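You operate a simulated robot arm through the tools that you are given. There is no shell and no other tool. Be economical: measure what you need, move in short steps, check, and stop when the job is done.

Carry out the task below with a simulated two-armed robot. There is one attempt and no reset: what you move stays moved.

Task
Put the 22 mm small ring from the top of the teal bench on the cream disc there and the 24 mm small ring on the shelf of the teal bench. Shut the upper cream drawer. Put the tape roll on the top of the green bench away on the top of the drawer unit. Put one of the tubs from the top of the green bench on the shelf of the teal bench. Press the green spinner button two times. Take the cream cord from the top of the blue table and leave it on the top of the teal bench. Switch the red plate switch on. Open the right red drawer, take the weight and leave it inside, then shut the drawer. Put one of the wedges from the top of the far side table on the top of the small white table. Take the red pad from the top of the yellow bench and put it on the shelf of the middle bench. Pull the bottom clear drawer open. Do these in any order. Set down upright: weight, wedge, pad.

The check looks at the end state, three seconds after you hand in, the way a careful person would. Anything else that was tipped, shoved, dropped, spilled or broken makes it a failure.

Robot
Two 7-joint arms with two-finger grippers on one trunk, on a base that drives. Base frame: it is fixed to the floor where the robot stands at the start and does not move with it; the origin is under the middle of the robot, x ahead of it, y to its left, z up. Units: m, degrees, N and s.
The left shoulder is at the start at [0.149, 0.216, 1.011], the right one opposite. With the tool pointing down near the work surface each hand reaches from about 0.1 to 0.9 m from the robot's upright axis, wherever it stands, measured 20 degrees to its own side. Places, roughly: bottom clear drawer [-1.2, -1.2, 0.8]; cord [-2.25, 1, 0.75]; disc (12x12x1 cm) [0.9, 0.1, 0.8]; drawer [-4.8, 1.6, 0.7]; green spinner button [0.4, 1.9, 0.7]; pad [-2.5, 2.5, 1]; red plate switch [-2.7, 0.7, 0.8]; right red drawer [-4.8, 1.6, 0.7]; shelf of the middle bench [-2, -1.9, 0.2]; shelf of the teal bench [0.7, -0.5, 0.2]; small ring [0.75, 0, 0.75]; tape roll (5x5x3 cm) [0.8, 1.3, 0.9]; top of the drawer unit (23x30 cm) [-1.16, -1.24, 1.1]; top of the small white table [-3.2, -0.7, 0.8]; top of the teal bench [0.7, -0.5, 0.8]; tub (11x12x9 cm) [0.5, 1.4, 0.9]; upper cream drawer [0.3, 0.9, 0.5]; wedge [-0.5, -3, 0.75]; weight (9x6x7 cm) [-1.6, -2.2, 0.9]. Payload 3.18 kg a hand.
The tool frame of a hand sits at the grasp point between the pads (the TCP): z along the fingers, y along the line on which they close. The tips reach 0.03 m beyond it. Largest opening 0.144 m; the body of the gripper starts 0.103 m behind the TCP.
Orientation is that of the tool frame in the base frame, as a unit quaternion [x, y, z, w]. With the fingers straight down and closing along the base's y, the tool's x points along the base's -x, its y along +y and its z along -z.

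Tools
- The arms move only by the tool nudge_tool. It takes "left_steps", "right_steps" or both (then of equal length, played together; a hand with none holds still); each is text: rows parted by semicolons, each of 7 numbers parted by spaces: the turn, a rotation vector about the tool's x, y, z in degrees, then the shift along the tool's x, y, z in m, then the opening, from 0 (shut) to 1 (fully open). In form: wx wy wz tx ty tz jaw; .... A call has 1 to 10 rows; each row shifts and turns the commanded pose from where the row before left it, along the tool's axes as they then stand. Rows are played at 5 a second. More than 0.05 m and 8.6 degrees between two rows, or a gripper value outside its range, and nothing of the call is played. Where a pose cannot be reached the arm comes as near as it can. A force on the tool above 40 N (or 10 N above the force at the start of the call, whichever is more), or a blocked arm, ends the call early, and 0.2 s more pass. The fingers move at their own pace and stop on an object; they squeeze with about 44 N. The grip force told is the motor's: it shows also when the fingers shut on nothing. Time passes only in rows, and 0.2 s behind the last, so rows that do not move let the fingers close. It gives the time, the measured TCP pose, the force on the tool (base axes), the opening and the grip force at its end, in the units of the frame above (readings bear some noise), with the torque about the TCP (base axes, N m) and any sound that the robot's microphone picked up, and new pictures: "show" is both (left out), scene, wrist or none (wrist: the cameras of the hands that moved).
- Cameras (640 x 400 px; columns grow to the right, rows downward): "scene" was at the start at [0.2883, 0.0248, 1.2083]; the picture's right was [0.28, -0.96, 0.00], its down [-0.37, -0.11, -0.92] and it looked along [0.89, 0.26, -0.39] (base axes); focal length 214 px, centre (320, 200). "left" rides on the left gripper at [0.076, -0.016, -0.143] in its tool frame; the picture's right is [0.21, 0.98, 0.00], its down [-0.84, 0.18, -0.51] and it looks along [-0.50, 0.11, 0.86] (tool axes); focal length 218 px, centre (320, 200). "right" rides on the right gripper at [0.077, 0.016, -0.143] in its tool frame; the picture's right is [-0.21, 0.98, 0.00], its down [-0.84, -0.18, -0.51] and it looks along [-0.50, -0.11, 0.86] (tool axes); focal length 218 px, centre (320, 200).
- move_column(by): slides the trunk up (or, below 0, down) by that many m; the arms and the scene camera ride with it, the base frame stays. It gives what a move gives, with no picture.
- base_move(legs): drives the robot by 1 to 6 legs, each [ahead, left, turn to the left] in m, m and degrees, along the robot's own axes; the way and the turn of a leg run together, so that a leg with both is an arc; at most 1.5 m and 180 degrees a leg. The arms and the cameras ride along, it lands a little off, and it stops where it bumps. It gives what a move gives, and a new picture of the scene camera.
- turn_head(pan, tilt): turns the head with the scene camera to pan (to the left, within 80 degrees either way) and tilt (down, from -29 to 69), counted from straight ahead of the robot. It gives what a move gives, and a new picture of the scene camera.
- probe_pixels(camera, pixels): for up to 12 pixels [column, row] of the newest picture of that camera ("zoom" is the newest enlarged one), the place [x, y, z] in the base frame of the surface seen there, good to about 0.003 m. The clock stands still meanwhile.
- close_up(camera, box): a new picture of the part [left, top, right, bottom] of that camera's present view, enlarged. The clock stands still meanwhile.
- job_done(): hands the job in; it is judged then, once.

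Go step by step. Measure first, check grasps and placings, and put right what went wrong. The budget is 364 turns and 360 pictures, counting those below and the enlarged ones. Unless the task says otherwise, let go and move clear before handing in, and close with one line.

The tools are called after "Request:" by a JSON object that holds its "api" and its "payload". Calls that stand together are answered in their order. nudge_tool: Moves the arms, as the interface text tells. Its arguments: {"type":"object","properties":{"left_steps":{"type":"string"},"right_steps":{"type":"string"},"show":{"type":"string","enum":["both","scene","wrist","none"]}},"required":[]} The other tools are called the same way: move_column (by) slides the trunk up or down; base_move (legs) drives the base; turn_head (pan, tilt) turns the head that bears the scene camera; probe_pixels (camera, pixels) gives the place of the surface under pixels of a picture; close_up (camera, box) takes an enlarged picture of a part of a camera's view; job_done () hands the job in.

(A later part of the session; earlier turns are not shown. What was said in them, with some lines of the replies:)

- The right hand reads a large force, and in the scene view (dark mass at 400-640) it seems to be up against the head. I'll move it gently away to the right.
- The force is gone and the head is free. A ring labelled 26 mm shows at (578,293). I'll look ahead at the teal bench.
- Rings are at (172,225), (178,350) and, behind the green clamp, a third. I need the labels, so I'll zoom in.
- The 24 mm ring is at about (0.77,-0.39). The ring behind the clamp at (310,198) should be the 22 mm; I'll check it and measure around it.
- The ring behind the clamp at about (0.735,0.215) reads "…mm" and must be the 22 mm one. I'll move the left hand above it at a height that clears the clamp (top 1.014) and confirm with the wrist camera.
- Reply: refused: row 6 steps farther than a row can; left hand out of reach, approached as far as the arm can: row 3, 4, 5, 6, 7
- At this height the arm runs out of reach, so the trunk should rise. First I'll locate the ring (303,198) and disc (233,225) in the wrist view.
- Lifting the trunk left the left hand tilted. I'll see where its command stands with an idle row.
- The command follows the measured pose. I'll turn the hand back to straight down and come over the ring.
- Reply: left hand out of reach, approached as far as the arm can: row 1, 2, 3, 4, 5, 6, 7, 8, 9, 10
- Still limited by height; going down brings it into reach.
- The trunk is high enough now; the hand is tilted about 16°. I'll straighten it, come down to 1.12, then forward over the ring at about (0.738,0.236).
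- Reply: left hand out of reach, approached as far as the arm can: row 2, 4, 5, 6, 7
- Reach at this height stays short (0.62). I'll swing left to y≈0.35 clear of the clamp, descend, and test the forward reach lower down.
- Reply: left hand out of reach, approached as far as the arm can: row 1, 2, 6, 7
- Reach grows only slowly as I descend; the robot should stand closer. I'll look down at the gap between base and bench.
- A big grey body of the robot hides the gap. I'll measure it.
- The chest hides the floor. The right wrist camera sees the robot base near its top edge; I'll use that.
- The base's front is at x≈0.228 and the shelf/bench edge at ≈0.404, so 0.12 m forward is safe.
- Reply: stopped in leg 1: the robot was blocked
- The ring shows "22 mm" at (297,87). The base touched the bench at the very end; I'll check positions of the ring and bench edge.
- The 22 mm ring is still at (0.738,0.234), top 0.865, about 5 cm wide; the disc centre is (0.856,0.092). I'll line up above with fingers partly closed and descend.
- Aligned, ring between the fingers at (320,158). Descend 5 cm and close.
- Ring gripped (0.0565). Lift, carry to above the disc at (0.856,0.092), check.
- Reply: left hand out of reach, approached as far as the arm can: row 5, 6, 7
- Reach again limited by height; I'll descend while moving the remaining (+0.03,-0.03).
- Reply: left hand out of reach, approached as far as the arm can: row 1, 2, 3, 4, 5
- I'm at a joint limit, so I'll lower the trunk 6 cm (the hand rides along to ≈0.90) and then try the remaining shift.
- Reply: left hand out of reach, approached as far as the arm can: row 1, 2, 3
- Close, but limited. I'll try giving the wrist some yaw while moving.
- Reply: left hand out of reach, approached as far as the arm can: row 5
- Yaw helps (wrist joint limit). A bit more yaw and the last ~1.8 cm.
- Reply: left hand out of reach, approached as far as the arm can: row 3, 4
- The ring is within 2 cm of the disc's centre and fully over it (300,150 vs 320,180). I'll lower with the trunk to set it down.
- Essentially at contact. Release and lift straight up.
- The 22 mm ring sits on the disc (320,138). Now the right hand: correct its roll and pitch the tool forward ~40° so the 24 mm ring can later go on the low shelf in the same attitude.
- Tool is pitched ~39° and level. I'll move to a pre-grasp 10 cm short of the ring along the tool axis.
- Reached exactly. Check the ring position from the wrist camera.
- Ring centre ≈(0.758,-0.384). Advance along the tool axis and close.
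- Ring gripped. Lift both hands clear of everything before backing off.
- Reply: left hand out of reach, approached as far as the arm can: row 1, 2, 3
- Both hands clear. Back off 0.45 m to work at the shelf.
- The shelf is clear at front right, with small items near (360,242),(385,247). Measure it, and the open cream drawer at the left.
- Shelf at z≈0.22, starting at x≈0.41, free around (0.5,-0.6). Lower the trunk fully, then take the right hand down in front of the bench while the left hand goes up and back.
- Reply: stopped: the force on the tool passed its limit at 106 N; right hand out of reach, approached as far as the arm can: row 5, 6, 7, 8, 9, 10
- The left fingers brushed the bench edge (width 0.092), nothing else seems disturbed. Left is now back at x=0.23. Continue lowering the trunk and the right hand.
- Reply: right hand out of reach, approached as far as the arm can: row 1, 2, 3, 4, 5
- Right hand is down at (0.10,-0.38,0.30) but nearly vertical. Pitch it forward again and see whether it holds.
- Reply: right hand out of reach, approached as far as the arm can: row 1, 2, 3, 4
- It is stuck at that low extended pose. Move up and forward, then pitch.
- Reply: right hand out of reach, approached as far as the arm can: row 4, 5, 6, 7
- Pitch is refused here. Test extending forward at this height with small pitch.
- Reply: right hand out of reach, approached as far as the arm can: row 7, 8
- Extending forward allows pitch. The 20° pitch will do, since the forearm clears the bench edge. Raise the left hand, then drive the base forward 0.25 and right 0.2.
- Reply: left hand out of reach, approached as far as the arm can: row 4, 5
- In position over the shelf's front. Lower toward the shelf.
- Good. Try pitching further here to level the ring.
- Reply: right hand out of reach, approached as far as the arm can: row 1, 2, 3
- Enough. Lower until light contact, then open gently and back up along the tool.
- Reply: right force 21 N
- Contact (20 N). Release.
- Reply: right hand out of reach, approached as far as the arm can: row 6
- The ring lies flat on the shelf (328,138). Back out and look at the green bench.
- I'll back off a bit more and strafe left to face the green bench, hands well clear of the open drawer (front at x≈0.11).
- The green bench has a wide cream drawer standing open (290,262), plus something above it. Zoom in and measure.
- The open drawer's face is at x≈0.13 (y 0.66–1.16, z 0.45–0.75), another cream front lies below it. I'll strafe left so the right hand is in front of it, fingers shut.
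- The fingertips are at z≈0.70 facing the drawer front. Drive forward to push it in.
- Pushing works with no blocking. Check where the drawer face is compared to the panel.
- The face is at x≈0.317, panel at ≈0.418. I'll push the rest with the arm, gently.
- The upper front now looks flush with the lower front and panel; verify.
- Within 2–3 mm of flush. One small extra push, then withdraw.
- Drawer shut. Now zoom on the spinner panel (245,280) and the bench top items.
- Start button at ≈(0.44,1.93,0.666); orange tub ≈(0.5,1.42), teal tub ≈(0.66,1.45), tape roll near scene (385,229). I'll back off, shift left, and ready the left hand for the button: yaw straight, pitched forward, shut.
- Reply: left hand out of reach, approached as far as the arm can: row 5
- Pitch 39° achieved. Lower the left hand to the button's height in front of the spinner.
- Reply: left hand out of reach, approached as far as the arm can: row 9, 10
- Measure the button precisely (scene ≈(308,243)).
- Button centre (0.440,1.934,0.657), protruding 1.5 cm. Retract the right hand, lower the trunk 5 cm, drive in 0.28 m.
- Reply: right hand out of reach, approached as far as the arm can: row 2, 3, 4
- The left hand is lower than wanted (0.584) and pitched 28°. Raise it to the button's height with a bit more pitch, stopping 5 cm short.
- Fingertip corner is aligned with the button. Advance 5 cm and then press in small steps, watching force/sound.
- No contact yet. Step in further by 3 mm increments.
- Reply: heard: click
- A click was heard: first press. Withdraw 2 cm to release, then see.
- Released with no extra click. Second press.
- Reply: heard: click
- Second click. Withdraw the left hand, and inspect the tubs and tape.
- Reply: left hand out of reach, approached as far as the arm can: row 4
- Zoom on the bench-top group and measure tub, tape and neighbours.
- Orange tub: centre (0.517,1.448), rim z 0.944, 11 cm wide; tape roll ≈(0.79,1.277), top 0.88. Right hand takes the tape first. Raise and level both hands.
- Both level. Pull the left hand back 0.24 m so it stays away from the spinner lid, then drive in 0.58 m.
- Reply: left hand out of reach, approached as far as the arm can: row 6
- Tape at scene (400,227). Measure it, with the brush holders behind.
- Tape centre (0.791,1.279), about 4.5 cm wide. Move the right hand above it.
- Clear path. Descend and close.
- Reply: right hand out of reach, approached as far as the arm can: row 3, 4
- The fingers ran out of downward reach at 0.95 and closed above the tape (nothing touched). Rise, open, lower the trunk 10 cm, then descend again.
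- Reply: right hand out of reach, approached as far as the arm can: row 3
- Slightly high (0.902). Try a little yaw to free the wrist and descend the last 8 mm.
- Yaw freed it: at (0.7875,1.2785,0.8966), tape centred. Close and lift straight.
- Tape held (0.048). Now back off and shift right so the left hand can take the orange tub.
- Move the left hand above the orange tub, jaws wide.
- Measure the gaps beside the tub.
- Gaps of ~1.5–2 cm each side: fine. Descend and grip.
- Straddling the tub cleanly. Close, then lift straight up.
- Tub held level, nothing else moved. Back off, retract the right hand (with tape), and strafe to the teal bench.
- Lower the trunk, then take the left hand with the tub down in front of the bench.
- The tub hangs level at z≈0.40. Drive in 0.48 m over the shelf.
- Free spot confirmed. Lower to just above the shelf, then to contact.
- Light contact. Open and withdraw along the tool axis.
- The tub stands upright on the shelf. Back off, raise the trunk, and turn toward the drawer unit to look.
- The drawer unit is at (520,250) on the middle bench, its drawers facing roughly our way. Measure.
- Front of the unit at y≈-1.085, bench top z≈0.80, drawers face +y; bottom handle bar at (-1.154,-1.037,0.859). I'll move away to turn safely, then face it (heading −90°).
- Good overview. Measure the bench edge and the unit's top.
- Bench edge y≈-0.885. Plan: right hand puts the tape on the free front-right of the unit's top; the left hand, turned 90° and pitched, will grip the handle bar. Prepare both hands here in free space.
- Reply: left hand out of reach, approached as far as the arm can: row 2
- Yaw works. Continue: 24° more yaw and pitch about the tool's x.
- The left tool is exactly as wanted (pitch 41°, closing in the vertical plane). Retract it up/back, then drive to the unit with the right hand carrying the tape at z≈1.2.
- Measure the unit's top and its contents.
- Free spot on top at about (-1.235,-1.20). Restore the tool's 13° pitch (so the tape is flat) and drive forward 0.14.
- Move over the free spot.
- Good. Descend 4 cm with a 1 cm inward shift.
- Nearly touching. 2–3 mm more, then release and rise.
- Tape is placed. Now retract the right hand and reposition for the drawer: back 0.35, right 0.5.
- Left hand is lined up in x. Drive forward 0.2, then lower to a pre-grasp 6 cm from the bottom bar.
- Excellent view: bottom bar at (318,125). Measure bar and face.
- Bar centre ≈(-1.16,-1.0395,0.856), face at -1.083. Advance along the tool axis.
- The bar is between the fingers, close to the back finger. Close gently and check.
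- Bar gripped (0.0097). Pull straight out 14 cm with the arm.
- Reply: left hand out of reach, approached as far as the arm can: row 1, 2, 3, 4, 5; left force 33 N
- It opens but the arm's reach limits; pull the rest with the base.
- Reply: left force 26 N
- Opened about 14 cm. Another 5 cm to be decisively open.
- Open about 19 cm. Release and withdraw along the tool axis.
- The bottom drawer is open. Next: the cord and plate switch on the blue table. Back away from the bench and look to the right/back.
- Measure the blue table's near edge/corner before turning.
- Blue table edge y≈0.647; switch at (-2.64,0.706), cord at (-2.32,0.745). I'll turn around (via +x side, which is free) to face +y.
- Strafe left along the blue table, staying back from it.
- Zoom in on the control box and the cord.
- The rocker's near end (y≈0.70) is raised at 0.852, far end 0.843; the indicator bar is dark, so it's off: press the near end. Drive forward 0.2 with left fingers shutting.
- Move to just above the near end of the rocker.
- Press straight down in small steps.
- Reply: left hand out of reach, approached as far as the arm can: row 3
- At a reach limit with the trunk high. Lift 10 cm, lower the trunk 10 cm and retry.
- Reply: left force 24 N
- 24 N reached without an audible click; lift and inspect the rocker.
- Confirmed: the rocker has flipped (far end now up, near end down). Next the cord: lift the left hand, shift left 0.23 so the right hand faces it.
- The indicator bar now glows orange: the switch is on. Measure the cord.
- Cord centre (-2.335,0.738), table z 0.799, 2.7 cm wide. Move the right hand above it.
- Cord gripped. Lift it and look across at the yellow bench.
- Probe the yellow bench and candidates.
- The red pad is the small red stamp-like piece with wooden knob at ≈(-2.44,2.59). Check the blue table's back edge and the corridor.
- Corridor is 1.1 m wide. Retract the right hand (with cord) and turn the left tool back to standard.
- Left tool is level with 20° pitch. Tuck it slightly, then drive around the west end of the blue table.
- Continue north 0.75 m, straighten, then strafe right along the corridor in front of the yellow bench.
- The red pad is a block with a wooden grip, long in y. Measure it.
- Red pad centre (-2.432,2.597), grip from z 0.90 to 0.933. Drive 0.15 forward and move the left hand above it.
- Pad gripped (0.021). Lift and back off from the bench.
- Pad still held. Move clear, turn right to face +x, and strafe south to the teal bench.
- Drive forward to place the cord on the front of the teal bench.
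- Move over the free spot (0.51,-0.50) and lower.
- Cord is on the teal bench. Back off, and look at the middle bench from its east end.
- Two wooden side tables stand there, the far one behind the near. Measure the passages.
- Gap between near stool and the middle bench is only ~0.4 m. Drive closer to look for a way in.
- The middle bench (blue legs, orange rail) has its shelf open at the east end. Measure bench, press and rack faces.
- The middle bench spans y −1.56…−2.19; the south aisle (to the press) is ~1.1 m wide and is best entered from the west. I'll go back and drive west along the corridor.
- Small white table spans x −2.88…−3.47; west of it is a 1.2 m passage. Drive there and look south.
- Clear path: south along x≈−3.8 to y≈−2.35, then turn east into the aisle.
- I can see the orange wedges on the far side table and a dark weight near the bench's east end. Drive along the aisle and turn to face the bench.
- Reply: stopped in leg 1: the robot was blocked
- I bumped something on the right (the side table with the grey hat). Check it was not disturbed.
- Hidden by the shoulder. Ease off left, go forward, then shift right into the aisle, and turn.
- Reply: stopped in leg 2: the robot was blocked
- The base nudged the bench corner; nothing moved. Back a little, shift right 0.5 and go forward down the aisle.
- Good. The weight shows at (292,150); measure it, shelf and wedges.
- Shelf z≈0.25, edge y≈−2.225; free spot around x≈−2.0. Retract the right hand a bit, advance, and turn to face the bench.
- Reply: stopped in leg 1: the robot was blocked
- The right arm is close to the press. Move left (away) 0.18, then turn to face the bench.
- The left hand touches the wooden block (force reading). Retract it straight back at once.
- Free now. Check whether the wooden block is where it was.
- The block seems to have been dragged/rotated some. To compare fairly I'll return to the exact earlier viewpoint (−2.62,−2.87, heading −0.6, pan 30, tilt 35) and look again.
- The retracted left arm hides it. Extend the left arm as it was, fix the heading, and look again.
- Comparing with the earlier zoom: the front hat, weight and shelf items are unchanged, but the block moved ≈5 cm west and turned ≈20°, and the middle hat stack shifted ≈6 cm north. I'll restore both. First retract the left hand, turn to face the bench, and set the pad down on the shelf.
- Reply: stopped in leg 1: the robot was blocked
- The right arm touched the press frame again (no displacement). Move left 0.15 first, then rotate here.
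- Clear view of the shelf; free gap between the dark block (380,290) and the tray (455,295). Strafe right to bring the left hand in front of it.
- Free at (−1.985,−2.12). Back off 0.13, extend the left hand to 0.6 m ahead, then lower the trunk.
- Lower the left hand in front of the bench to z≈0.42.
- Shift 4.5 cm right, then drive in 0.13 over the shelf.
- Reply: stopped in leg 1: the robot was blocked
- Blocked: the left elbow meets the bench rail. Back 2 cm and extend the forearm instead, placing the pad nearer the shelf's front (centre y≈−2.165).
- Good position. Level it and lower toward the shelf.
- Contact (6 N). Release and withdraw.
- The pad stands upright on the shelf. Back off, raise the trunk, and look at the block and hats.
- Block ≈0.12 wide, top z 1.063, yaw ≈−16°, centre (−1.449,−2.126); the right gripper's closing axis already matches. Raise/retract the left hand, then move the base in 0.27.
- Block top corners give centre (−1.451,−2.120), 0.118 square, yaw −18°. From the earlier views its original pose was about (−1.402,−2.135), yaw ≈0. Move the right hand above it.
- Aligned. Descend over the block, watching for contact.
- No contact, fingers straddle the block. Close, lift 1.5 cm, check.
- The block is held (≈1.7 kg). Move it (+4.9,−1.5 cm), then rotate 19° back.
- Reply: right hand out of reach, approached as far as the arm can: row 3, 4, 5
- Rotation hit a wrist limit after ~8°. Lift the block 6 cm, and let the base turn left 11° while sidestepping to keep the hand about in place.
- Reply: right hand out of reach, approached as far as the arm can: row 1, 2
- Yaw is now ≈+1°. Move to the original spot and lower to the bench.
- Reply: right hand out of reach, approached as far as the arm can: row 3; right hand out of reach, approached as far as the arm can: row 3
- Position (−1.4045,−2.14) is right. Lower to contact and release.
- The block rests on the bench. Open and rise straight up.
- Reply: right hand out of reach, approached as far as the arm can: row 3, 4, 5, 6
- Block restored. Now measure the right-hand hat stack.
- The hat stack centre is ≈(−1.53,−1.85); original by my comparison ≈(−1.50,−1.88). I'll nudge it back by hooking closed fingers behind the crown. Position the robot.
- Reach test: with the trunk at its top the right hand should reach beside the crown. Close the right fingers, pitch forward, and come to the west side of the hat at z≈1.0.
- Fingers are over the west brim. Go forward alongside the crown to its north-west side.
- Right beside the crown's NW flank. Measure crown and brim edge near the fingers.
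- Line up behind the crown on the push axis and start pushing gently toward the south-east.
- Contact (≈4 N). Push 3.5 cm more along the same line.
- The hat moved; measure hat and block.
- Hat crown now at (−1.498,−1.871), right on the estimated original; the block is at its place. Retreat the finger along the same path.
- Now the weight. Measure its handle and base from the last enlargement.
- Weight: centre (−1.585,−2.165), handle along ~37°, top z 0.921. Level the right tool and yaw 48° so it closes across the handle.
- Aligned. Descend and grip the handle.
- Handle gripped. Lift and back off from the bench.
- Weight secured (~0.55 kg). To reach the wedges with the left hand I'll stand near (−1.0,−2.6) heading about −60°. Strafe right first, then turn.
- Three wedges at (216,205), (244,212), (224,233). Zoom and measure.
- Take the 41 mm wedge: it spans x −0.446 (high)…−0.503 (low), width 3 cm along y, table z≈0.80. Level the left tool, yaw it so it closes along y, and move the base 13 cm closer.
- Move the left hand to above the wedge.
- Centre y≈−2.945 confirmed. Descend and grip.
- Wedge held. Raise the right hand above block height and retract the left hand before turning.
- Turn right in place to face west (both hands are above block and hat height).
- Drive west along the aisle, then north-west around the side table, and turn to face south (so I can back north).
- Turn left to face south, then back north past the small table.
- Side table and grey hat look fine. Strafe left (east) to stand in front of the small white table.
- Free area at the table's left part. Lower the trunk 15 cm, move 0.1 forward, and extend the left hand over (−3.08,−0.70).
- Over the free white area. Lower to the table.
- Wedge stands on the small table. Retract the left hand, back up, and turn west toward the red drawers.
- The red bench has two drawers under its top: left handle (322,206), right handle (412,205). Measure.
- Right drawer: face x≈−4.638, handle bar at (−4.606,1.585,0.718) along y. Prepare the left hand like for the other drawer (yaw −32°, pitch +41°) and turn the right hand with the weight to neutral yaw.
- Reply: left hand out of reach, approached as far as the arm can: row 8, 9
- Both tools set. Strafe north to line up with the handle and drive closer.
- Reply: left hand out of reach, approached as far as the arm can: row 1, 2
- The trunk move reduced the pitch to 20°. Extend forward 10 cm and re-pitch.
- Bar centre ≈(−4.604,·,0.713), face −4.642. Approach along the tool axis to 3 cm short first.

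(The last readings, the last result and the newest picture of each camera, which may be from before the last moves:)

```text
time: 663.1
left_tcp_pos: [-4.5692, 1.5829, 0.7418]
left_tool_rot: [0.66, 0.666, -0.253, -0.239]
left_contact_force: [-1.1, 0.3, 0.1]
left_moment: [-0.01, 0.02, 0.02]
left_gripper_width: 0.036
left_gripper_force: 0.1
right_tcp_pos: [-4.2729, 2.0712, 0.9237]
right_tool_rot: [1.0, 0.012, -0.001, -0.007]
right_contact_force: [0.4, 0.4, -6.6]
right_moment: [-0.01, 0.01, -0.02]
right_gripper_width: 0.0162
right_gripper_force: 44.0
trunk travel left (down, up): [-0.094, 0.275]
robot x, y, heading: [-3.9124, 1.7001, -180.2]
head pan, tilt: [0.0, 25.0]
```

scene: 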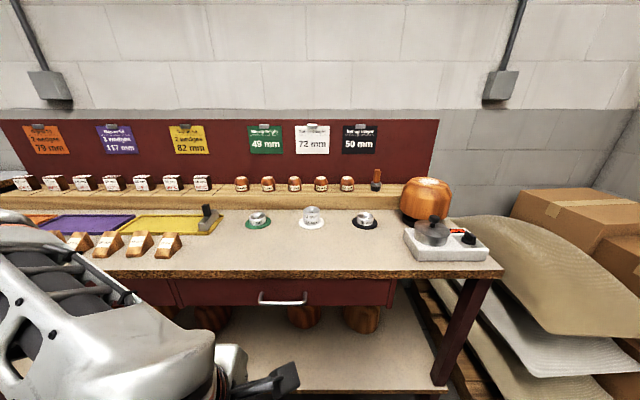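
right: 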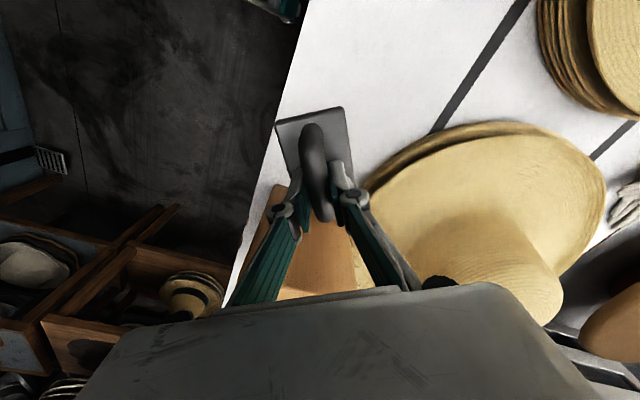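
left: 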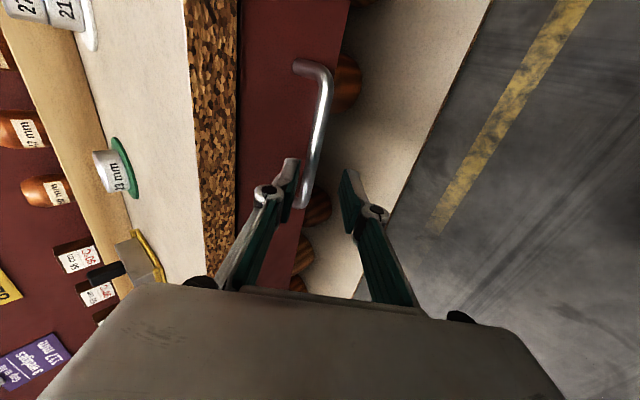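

The bar lies between the fingers. Advance the last 2.9 cm and close.

Request:
{"api": "nudge_tool", "payload": {"left_steps": "0 0 0 0 0.0005 0.015 0.25;0 0 0 0 0.0005 0.014 0.25;0 0 0 0 0 0 0.25;0 0 0 0 0 0 0.1;0 0 0 0 0 0 0;0 0 0 0 0 0 0", "show": "wrist"}}

```text
time: 664.5
left_tcp_pos: [-4.5865, 1.5824, 0.7206]
left_tool_rot: [0.66, 0.665, -0.253, -0.239]
left_contact_force: [-0.5, -0.5, 5.7]
left_moment: [0.34, 0.03, 0.28]
left_gripper_width: 0.0109
left_gripper_force: 40.8
right_tcp_pos: [-4.2724, 2.0727, 0.9236]
right_tool_rot: [1.0, 0.011, -0.002, -0.006]
right_contact_force: [0.0, 0.0, -5.1]
right_moment: [0.02, -0.02, 0.02]
right_gripper_width: 0.0165
right_gripper_force: 43.7
trunk travel left (down, up): [-0.094, 0.275]
robot x, y, heading: [-3.91, 1.6977, -179.7]
head pan, tilt: [0.0, 25.0]
```

left: 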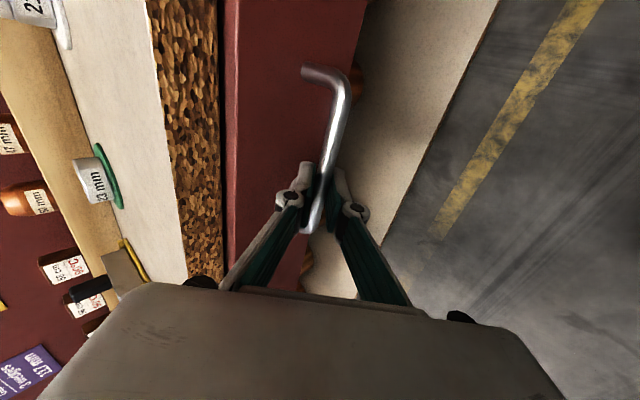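

Gripped (0.011) and the drawer has started to open. Pull with the base 0.22 m.

Request:
{"api": "base_move", "payload": {"legs": [[-0.12, 0, 0], [-0.11, 0, 0]]}}

Request:
{"api": "turn_head", "payload": {"pan": -5, "tilt": 45}}

```text
time: 666.5
left_tcp_pos: [-4.3608, 1.5826, 0.7207]
left_tool_rot: [0.66, 0.665, -0.253, -0.239]
left_contact_force: [1.6, 10.9, 7.4]
left_moment: [0.54, 0.07, 0.09]
left_gripper_width: 0.0107
left_gripper_force: 41.0
right_tcp_pos: [-4.0461, 2.0722, 0.9232]
right_tool_rot: [1.0, 0.012, -0.001, -0.006]
right_contact_force: [0.1, 0.9, -5.7]
right_moment: [0.03, 0.02, -0.01]
right_gripper_width: 0.0164
right_gripper_force: 43.6
trunk travel left (down, up): [-0.094, 0.275]
robot x, y, heading: [-3.6864, 1.6962, -180.0]
head pan, tilt: [0.0, 25.0]
```

scene: 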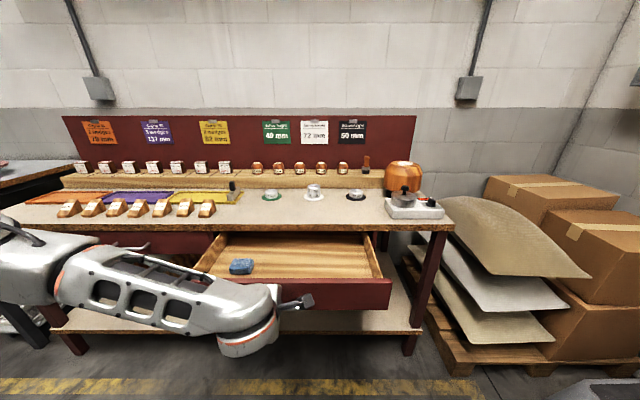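

```text
time: 667.4
left_tcp_pos: [-4.3609, 1.5827, 0.7207]
left_tool_rot: [0.66, 0.666, -0.253, -0.239]
left_contact_force: [-0.8, 2.8, 4.1]
left_moment: [0.34, 0.01, 0.23]
left_gripper_width: 0.0107
left_gripper_force: 40.9
right_tcp_pos: [-4.0474, 2.0707, 0.9232]
right_tool_rot: [1.0, 0.012, 0.0, -0.007]
right_contact_force: [-0.4, 0.0, -6.1]
right_moment: [-0.02, 0.03, 0.02]
right_gripper_width: 0.0164
right_gripper_force: 43.9
trunk travel left (down, up): [-0.094, 0.275]
robot x, y, heading: [-3.683, 1.6977, -180.1]
head pan, tilt: [-5.0, 45.0]
```

scene: 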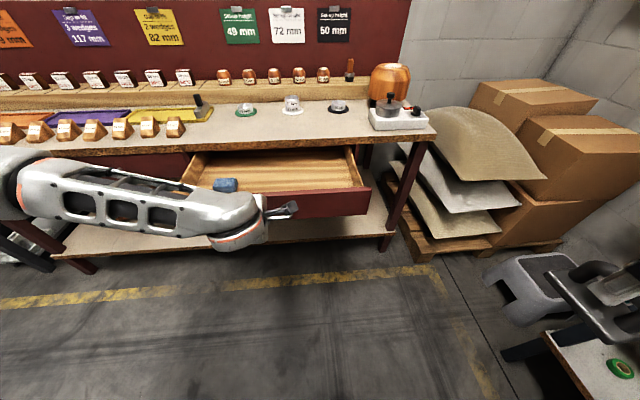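

The drawer is open ~23 cm, with a blue block inside at left. Measure the interior.

Request:
{"api": "close_up", "payload": {"camera": "scene", "box": [180, 135, 390, 225]}}

Request:
{"api": "probe_pixels", "payload": {"camera": "scene", "pixels": [[300, 170], [300, 182], [320, 165], [345, 180], [360, 178], [366, 200], [225, 185], [250, 180], [310, 188], [330, 190], [300, 152], [355, 150]]}}

```text
3.05 times, centred on (285, 180) of scene
```

zoom: 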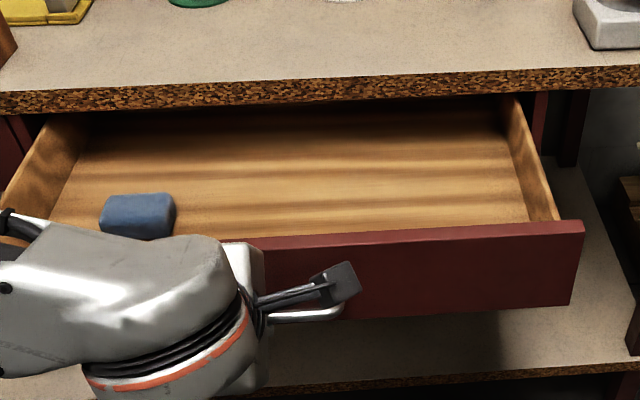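

```text
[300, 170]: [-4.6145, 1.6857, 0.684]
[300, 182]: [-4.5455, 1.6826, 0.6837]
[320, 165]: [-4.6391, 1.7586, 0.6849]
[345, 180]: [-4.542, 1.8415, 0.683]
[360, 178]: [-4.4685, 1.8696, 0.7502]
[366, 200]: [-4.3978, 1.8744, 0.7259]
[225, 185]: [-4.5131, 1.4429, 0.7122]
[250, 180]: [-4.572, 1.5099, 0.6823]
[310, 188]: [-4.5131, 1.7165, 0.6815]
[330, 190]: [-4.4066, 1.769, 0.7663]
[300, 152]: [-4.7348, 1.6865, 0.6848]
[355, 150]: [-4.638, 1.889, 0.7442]
```

Interior bottom z≈0.684; free spot (−4.52,1.72). Release the handle, withdraw the left hand up and back.

Request:
{"api": "nudge_tool", "payload": {"left_steps": "0 0 0 0 0 0 0.2;0 0 0 0 0 0 0.22;0 0 0 0 0 -0.02 0.22;0 0 0 0 0 -0.03 0.22;0 0 0 0 0 -0.035 0.22;0 0 0 0 0 -0.035 0.22;0 0 0 0 0 -0.035 0.22;0 0 0 0 0 -0.035 0.22;0 0 0 0 0 -0.035 0.22;0 0 0 0 0 0 0.22", "show": "scene"}}

```text
time: 669.5
left_tcp_pos: [-4.2139, 1.5854, 0.8901]
left_tool_rot: [0.66, 0.666, -0.252, -0.239]
left_contact_force: [-0.2, 0.5, 0.4]
left_moment: [0.03, -0.01, -0.02]
left_gripper_width: 0.0315
left_gripper_force: 0.0
right_tcp_pos: [-4.0477, 2.0711, 0.923]
right_tool_rot: [1.0, 0.012, 0.0, -0.007]
right_contact_force: [-0.8, -0.1, -6.3]
right_moment: [-0.02, 0.02, 0.03]
right_gripper_width: 0.0163
right_gripper_force: 44.3
trunk travel left (down, up): [-0.094, 0.275]
robot x, y, heading: [-3.684, 1.6967, -179.9]
head pan, tilt: [-5.0, 45.0]
```

scene: 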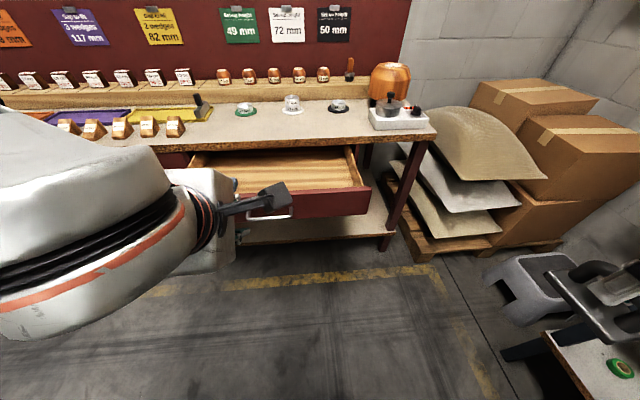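

Raise the trunk 10 cm, shift left 0.28 and forward 0.2 so the right hand reaches the drawer.

Request:
{"api": "move_column", "payload": {"by": 0.1}}

Request:
{"api": "base_move", "payload": {"legs": [[0, 0.29, 0], [0.2, 0, 0]]}}

Request:
{"api": "nudge_tool", "payload": {"right_steps": "0 0 0 -0.04 0.012 0.01 0;0 0 0 -0.04 0.012 0.01 0;0 0 0 -0.04 0.012 0.01 0;0 0 0 -0.04 0.012 0.01 0;0 0 0 -0.04 0.012 0.01 0;0 0 0 0 0 0 0", "show": "both"}}

```text
time: 670.9
left_tcp_pos: [-4.2139, 1.5873, 0.9887]
left_tool_rot: [0.661, 0.666, -0.251, -0.238]
left_contact_force: [-0.7, 0.0, -0.6]
left_moment: [-0.01, -0.03, 0.01]
left_gripper_width: 0.0314
left_gripper_force: 0.0
right_tcp_pos: [-4.0495, 2.071, 1.0228]
right_tool_rot: [1.0, 0.013, 0.001, -0.007]
right_contact_force: [-0.8, 0.3, -6.0]
right_moment: [-0.01, -0.03, -0.01]
right_gripper_width: 0.0164
right_gripper_force: 43.6
trunk travel left (down, up): [-0.194, 0.175]
robot x, y, heading: [-3.6873, 1.6945, -179.8]
head pan, tilt: [-5.0, 45.0]
```

```text
time: 675.3
left_tcp_pos: [-4.4048, 1.2888, 0.9902]
left_tool_rot: [0.663, 0.663, -0.252, -0.24]
left_contact_force: [-0.7, 0.6, 0.3]
left_moment: [-0.02, 0.03, -0.01]
left_gripper_width: 0.0317
left_gripper_force: 0.0
right_tcp_pos: [-4.2347, 1.7714, 1.023]
right_tool_rot: [1.0, 0.008, -0.001, -0.007]
right_contact_force: [0.5, 0.4, -6.6]
right_moment: [-0.03, -0.02, 0.0]
right_gripper_width: 0.0166
right_gripper_force: 43.7
trunk travel left (down, up): [-0.194, 0.175]
robot x, y, heading: [-3.8749, 1.3973, 179.7]
head pan, tilt: [-5.0, 45.0]
```

scene: 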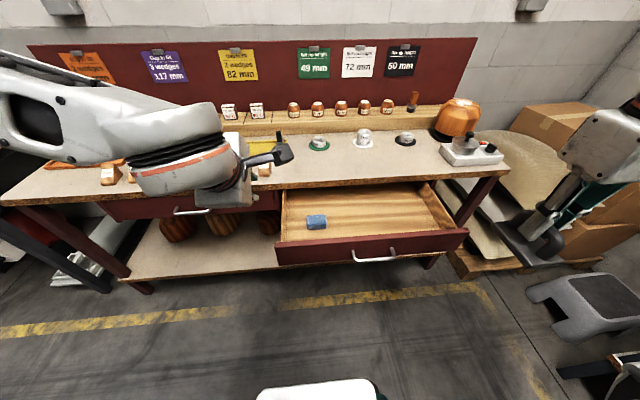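

```text
time: 676.7
left_tcp_pos: [-4.4044, 1.2897, 0.991]
left_tool_rot: [0.663, 0.663, -0.25, -0.241]
left_contact_force: [-0.3, -0.3, 0.0]
left_moment: [-0.03, 0.0, 0.01]
left_gripper_width: 0.0317
left_gripper_force: 0.0
right_tcp_pos: [-4.4359, 1.7099, 0.9726]
right_tool_rot: [1.0, 0.007, -0.001, -0.007]
right_contact_force: [-0.8, 0.2, -5.8]
right_moment: [-0.01, 0.0, -0.03]
right_gripper_width: 0.0163
right_gripper_force: 44.0
trunk travel left (down, up): [-0.194, 0.175]
robot x, y, heading: [-3.8757, 1.3929, 179.4]
head pan, tilt: [-5.0, 45.0]
```

scene: 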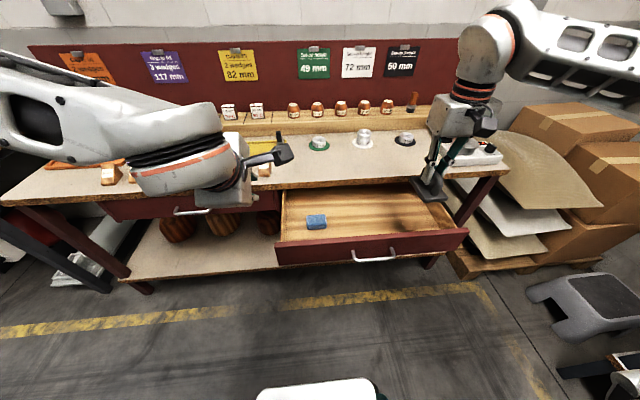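
right: 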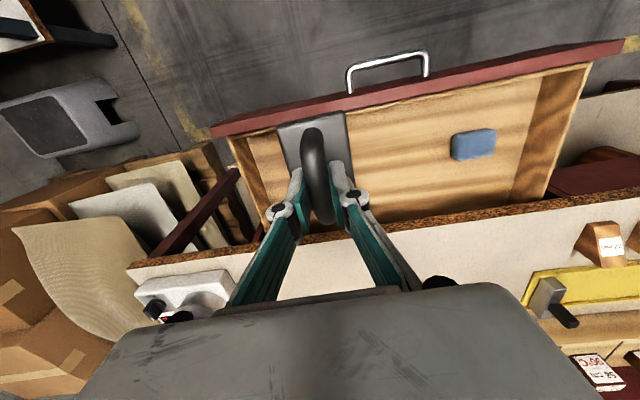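

Drawer and free space confirmed. Move 9 cm further in and lower most of the way.

Request:
{"api": "nudge_tool", "payload": {"right_steps": "0 0 0 -0.044 0 0 0;0 0 0 -0.044 0 0 0;0 0 0 0 0 0.04 0;0 0 0 0 0 0.04 0;0 0 0 0 0 0.04 0;0 0 0 0 0 0.04 0;0 0 0 0 0 0.035 0;0 0 0 0 0 0 0", "show": "both"}}

```text
time: 678.5
left_tcp_pos: [-4.405, 1.2888, 0.9909]
left_tool_rot: [0.663, 0.664, -0.251, -0.24]
left_contact_force: [0.4, -0.3, 0.4]
left_moment: [0.01, 0.01, 0.0]
left_gripper_width: 0.0315
left_gripper_force: 0.0
right_tcp_pos: [-4.5001, 1.712, 0.7778]
right_tool_rot: [1.0, 0.007, -0.002, -0.007]
right_contact_force: [0.0, -0.8, -6.3]
right_moment: [-0.02, 0.01, 0.0]
right_gripper_width: 0.0164
right_gripper_force: 43.4
right hand out of reach, approached as far as the arm can: row 2
trunk travel left (down, up): [-0.194, 0.175]
robot x, y, heading: [-3.8754, 1.3938, 179.7]
head pan, tilt: [-5.0, 45.0]
```

scene: 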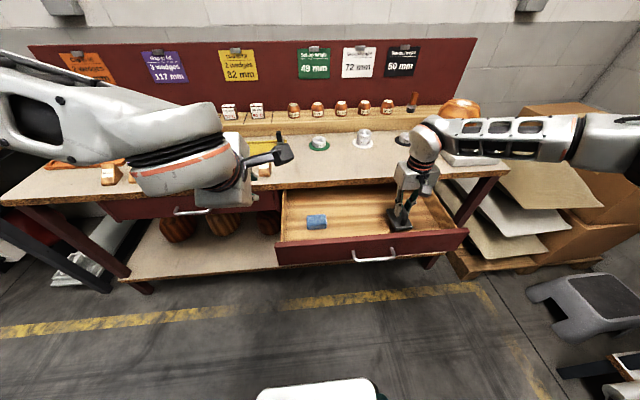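
right: 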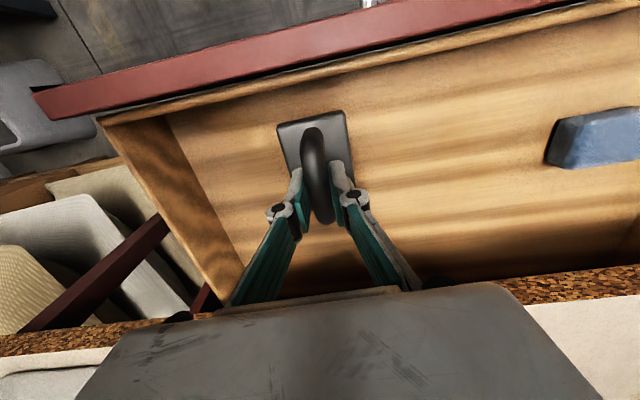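

Good position inside the drawer. Lower to contact.

Request:
{"api": "nudge_tool", "payload": {"right_steps": "0 0 0 0 0 0.018 0;0 0 0 0 0 0.014 0;0 0 0 0 0 0 0", "show": "none"}}

```text
time: 679.3
left_tcp_pos: [-4.405, 1.2882, 0.9906]
left_tool_rot: [0.663, 0.663, -0.251, -0.24]
left_contact_force: [-0.4, 0.4, -0.2]
left_moment: [0.04, -0.01, 0.03]
left_gripper_width: 0.0317
left_gripper_force: 0.1
right_tcp_pos: [-4.5002, 1.7113, 0.7473]
right_tool_rot: [1.0, 0.008, -0.001, -0.007]
right_contact_force: [-0.1, 0.1, -6.2]
right_moment: [0.01, 0.04, 0.0]
right_gripper_width: 0.0164
right_gripper_force: 44.0
trunk travel left (down, up): [-0.194, 0.175]
robot x, y, heading: [-3.8738, 1.3972, 179.9]
head pan, tilt: [-5.0, 45.0]
```

Request:
{"api": "nudge_tool", "payload": {"right_steps": "0 0 0 0 0 0.004 0;0 0 0 0 0 0.003 0;0 0 0 0 0 0 0", "show": "none"}}

```text
time: 680.1
left_tcp_pos: [-4.4044, 1.2903, 0.9896]
left_tool_rot: [0.663, 0.663, -0.25, -0.241]
left_contact_force: [-0.1, 0.2, -0.2]
left_moment: [-0.01, 0.02, 0.0]
left_gripper_width: 0.0318
left_gripper_force: 0.1
right_tcp_pos: [-4.5016, 1.7104, 0.7403]
right_tool_rot: [1.0, 0.007, -0.002, -0.007]
right_contact_force: [-1.2, 1.4, -1.4]
right_moment: [-0.04, 0.26, -0.04]
right_gripper_width: 0.0166
right_gripper_force: 44.2
trunk travel left (down, up): [-0.194, 0.175]
robot x, y, heading: [-3.875, 1.3937, 179.5]
head pan, tilt: [-5.0, 45.0]
```

Weight rests on the bottom. Release and lift out.

Request:
{"api": "nudge_tool", "payload": {"right_steps": "0 0 0 0 0 0 0.15;0 0 0 0 0 0 0.3;0 0 0 0 0 0 0.3;0 0 0 0 0 -0.03 0.3;0 0 0 0 0 -0.04 0.3;0 0 0 0 0 -0.04 0.3;0 0 0 0 0 -0.04 0.3;0 0 0 0.03 0 -0.03 0.3;0 0 0 0.04 0 0 0.3;0 0 0 0 0 0 0.3", "show": "both"}}

```text
time: 682.3
left_tcp_pos: [-4.405, 1.2894, 0.9899]
left_tool_rot: [0.662, 0.664, -0.251, -0.24]
left_contact_force: [-0.6, -0.6, -0.7]
left_moment: [0.01, -0.01, 0.0]
left_gripper_width: 0.0316
left_gripper_force: 0.1
right_tcp_pos: [-4.4263, 1.7114, 0.9209]
right_tool_rot: [1.0, 0.007, 0.0, -0.007]
right_contact_force: [0.4, -0.1, 0.6]
right_moment: [0.03, -0.01, -0.01]
right_gripper_width: 0.0431
right_gripper_force: 0.1
trunk travel left (down, up): [-0.194, 0.175]
robot x, y, heading: [-3.8775, 1.3965, 179.6]
head pan, tilt: [-5.0, 45.0]
```

scene: 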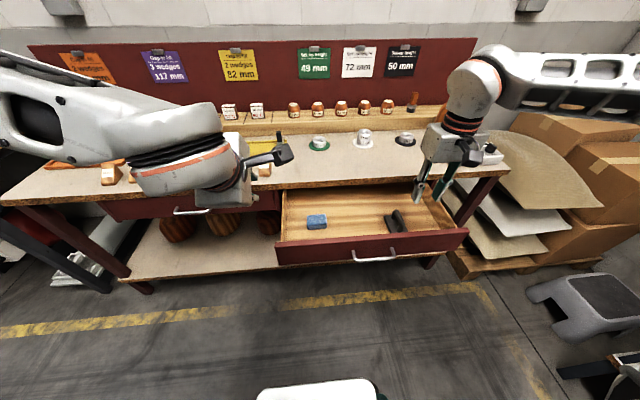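
right: 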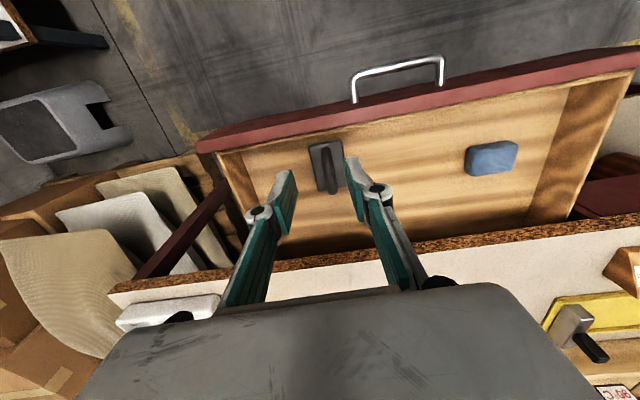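

Weight stands upright in the drawer. Close the right fingers, back the base 0.15, and bring the hand in front of the handle to push it shut.

Request:
{"api": "base_move", "payload": {"legs": [[-0.15, 0, 0]]}}

Request:
{"api": "nudge_tool", "payload": {"right_steps": "0 0 0 0.0 0.043 0 0;0 0 0 0.0 0.043 0 0;0 0 0 0 0.04 0 0;0 0 0 0 0 0.04 0;0 0 0 0 0 0.04 0;0 0 0 0 0 0.04 0;0 0 0 0 0 0.04 0;0 0 0 0 0 0.035 0;0 0 0 0 0 0 0", "show": "both"}}

```text
time: 683.7
left_tcp_pos: [-4.2514, 1.2868, 0.9912]
left_tool_rot: [0.663, 0.663, -0.251, -0.241]
left_contact_force: [0.2, -0.2, 0.0]
left_moment: [-0.03, 0.0, -0.01]
left_gripper_width: 0.0317
left_gripper_force: 0.0
right_tcp_pos: [-4.2737, 1.7109, 0.9215]
right_tool_rot: [1.0, 0.008, -0.001, -0.007]
right_contact_force: [0.6, -0.2, 0.4]
right_moment: [-0.02, 0.06, 0.0]
right_gripper_width: 0.0433
right_gripper_force: 0.1
trunk travel left (down, up): [-0.194, 0.175]
robot x, y, heading: [-3.7245, 1.3916, 179.7]
head pan, tilt: [-5.0, 45.0]
```

scene: 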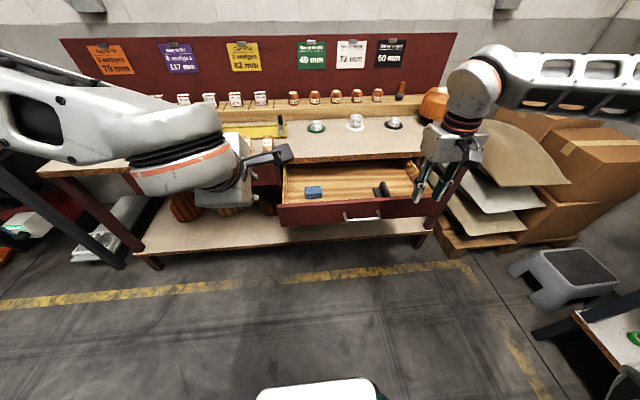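

```text
time: 685.7
left_tcp_pos: [-4.2532, 1.2881, 0.99]
left_tool_rot: [0.663, 0.663, -0.25, -0.241]
left_contact_force: [0.7, 0.0, 0.0]
left_moment: [0.0, 0.0, 0.03]
left_gripper_width: 0.0317
left_gripper_force: 0.0
right_tcp_pos: [-4.2709, 1.583, 0.7242]
right_tool_rot: [1.0, 0.007, -0.001, -0.007]
right_contact_force: [0.6, -0.7, -0.7]
right_moment: [0.0, 0.01, -0.01]
right_gripper_width: 0.0003
right_gripper_force: 30.6
trunk travel left (down, up): [-0.194, 0.175]
robot x, y, heading: [-3.7247, 1.3961, 179.4]
head pan, tilt: [-5.0, 45.0]
```

scene: 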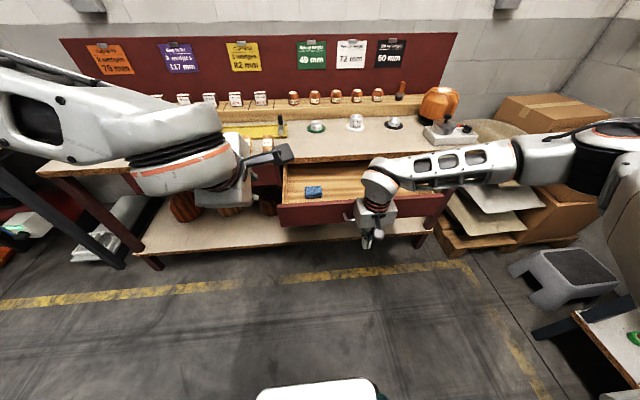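
right: 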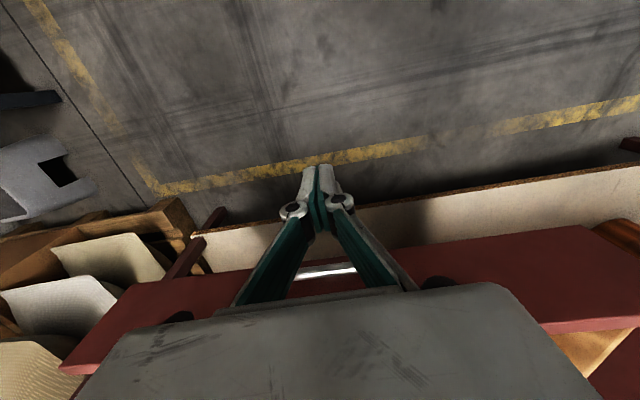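

Drive forward 0.27 to push the drawer in by its handle.

Request:
{"api": "base_move", "payload": {"legs": [[0.15, 0, 0], [0.12, 0, 0]]}}

Request:
{"api": "close_up", "payload": {"camera": "right", "box": [0, 0, 640, 400]}}

```text
time: 687.9
left_tcp_pos: [-4.5227, 1.29, 0.9908]
left_tool_rot: [0.664, 0.662, -0.251, -0.241]
left_contact_force: [0.7, 0.4, 0.0]
left_moment: [-0.02, 0.01, 0.04]
left_gripper_width: 0.0315
left_gripper_force: 0.0
right_tcp_pos: [-4.5402, 1.5861, 0.7239]
right_tool_rot: [1.0, 0.007, 0.0, -0.007]
right_contact_force: [0.9, -0.1, 0.1]
right_moment: [0.0, -0.03, -0.03]
right_gripper_width: 0.0
right_gripper_force: 31.1
trunk travel left (down, up): [-0.194, 0.175]
robot x, y, heading: [-3.9939, 1.396, 179.5]
head pan, tilt: [-5.0, 45.0]
```

scene: 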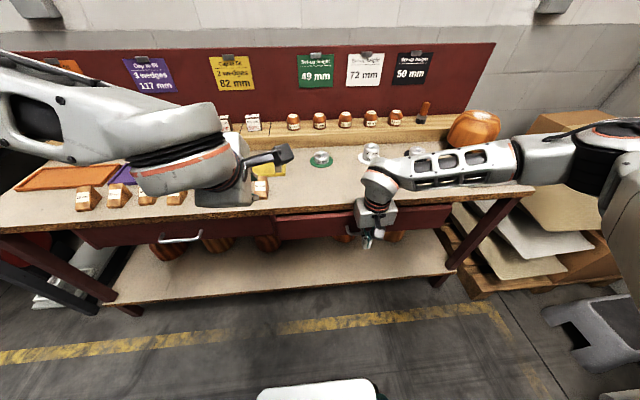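

```text
1.00 times, centred on (320, 200) of right (not enlarged: the box is as wide or as high as the picture)
```

zoom: 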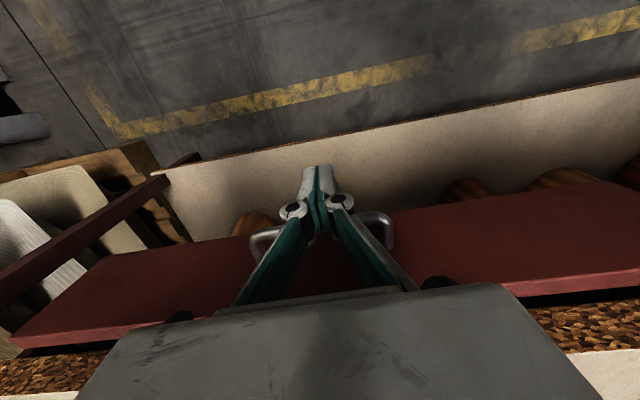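

About 5 cm left. Finish with the arm in small steps.

Request:
{"api": "nudge_tool", "payload": {"right_steps": "0 0 0 -0.018 0 0 0;0 0 0 -0.018 0 0 0;0 0 0 -0.01 0 0 0;0 0 0 -0.004 0 0 0;0 0 0 0 0 0 0", "show": "none"}}

Request:
{"api": "close_up", "payload": {"camera": "scene", "box": [250, 190, 470, 260]}}

```text
time: 689.1
left_tcp_pos: [-4.5212, 1.2902, 0.9918]
left_tool_rot: [0.663, 0.663, -0.251, -0.241]
left_contact_force: [-0.4, -0.3, 0.0]
left_moment: [0.01, -0.01, -0.01]
left_gripper_width: 0.0317
left_gripper_force: 0.1
right_tcp_pos: [-4.5873, 1.5846, 0.7231]
right_tool_rot: [1.0, 0.007, 0.001, -0.007]
right_contact_force: [5.5, 0.9, 1.0]
right_moment: [-0.07, -0.05, -0.01]
right_gripper_width: 0.006
right_gripper_force: 30.6
trunk travel left (down, up): [-0.194, 0.175]
robot x, y, heading: [-3.9943, 1.3962, 179.7]
head pan, tilt: [-5.0, 45.0]
```

```text
2.91 times, centred on (360, 225) of scene
```

zoom: 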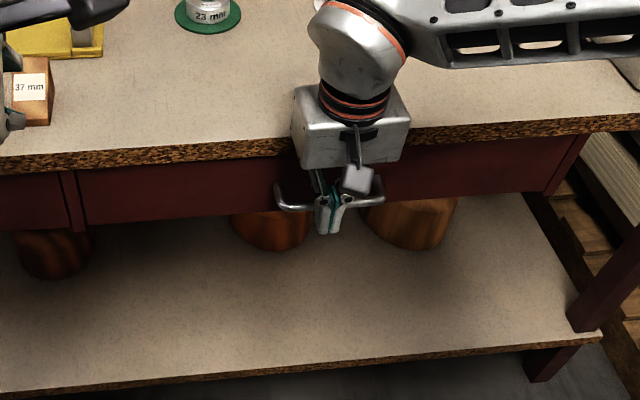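

Resistance felt (5.5 N). Verify the face against the left drawer.

Request:
{"api": "probe_pixels", "payload": {"camera": "zoom", "pixels": [[120, 190], [230, 185], [450, 170], [530, 175], [30, 200], [75, 200], [30, 110], [210, 150]]}}

```text
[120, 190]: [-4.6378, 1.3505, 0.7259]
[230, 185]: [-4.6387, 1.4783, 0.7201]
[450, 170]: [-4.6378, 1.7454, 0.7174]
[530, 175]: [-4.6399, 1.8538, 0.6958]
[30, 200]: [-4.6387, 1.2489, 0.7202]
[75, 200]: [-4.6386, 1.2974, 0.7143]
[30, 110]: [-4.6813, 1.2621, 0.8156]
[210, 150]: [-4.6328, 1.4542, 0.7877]
```

The drawer is flush. Withdraw the right hand and back off.

Request:
{"api": "nudge_tool", "payload": {"right_steps": "0 0 0 0.02 0 0 0;0 0 0 0.03 0 0 0;0 0 0 0.03 0 0 0;0 0 0 0 0 0 0", "show": "none"}}

Request:
{"api": "base_move", "payload": {"legs": [[-0.45, 0, 0]]}}

```text
time: 690.1
left_tcp_pos: [-4.5215, 1.2901, 0.9902]
left_tool_rot: [0.663, 0.662, -0.252, -0.241]
left_contact_force: [0.6, -0.8, -0.7]
left_moment: [0.05, -0.01, 0.0]
left_gripper_width: 0.0322
left_gripper_force: 0.1
right_tcp_pos: [-4.5089, 1.5837, 0.7236]
right_tool_rot: [1.0, 0.006, -0.001, -0.007]
right_contact_force: [1.1, 0.0, -0.8]
right_moment: [-0.01, -0.01, 0.0]
right_gripper_width: 0.0001
right_gripper_force: 31.0
trunk travel left (down, up): [-0.194, 0.175]
robot x, y, heading: [-3.9923, 1.3976, 179.6]
head pan, tilt: [-5.0, 45.0]
```

```text
time: 692.8
left_tcp_pos: [-4.0808, 1.2901, 0.9908]
left_tool_rot: [0.665, 0.661, -0.251, -0.241]
left_contact_force: [-0.7, 0.8, -0.9]
left_moment: [-0.01, 0.05, 0.0]
left_gripper_width: 0.0314
left_gripper_force: 0.1
right_tcp_pos: [-4.0673, 1.5811, 0.7246]
right_tool_rot: [1.0, 0.005, -0.001, -0.007]
right_contact_force: [0.2, -0.2, -0.3]
right_moment: [-0.01, 0.01, 0.01]
right_gripper_width: 0.0
right_gripper_force: 31.2
trunk travel left (down, up): [-0.194, 0.175]
robot x, y, heading: [-3.5515, 1.3949, 179.5]
head pan, tilt: [-5.0, 45.0]
```

scene: 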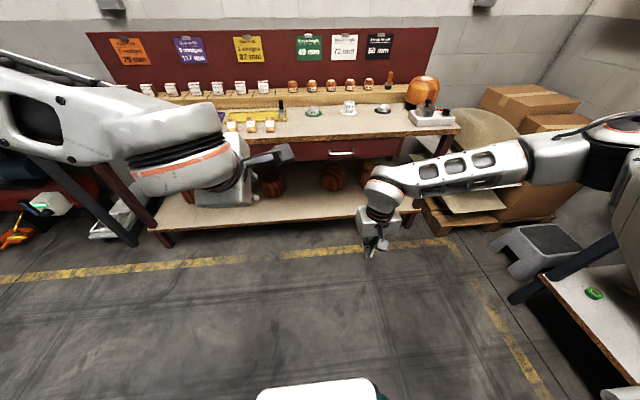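

The drawer is shut with the weight inside, both hands are empty and clear, and every item on the list has been done and checked. Handing in.

Request:
{"api": "job_done", "payload": {}}

```text
The job is handed in.
```

I carried out every step and handed the job in. While driving past the middle bench, my arm knocked the wooden block and a hat stack. I put both back to about where they had been, but those positions are estimates from earlier pictures.
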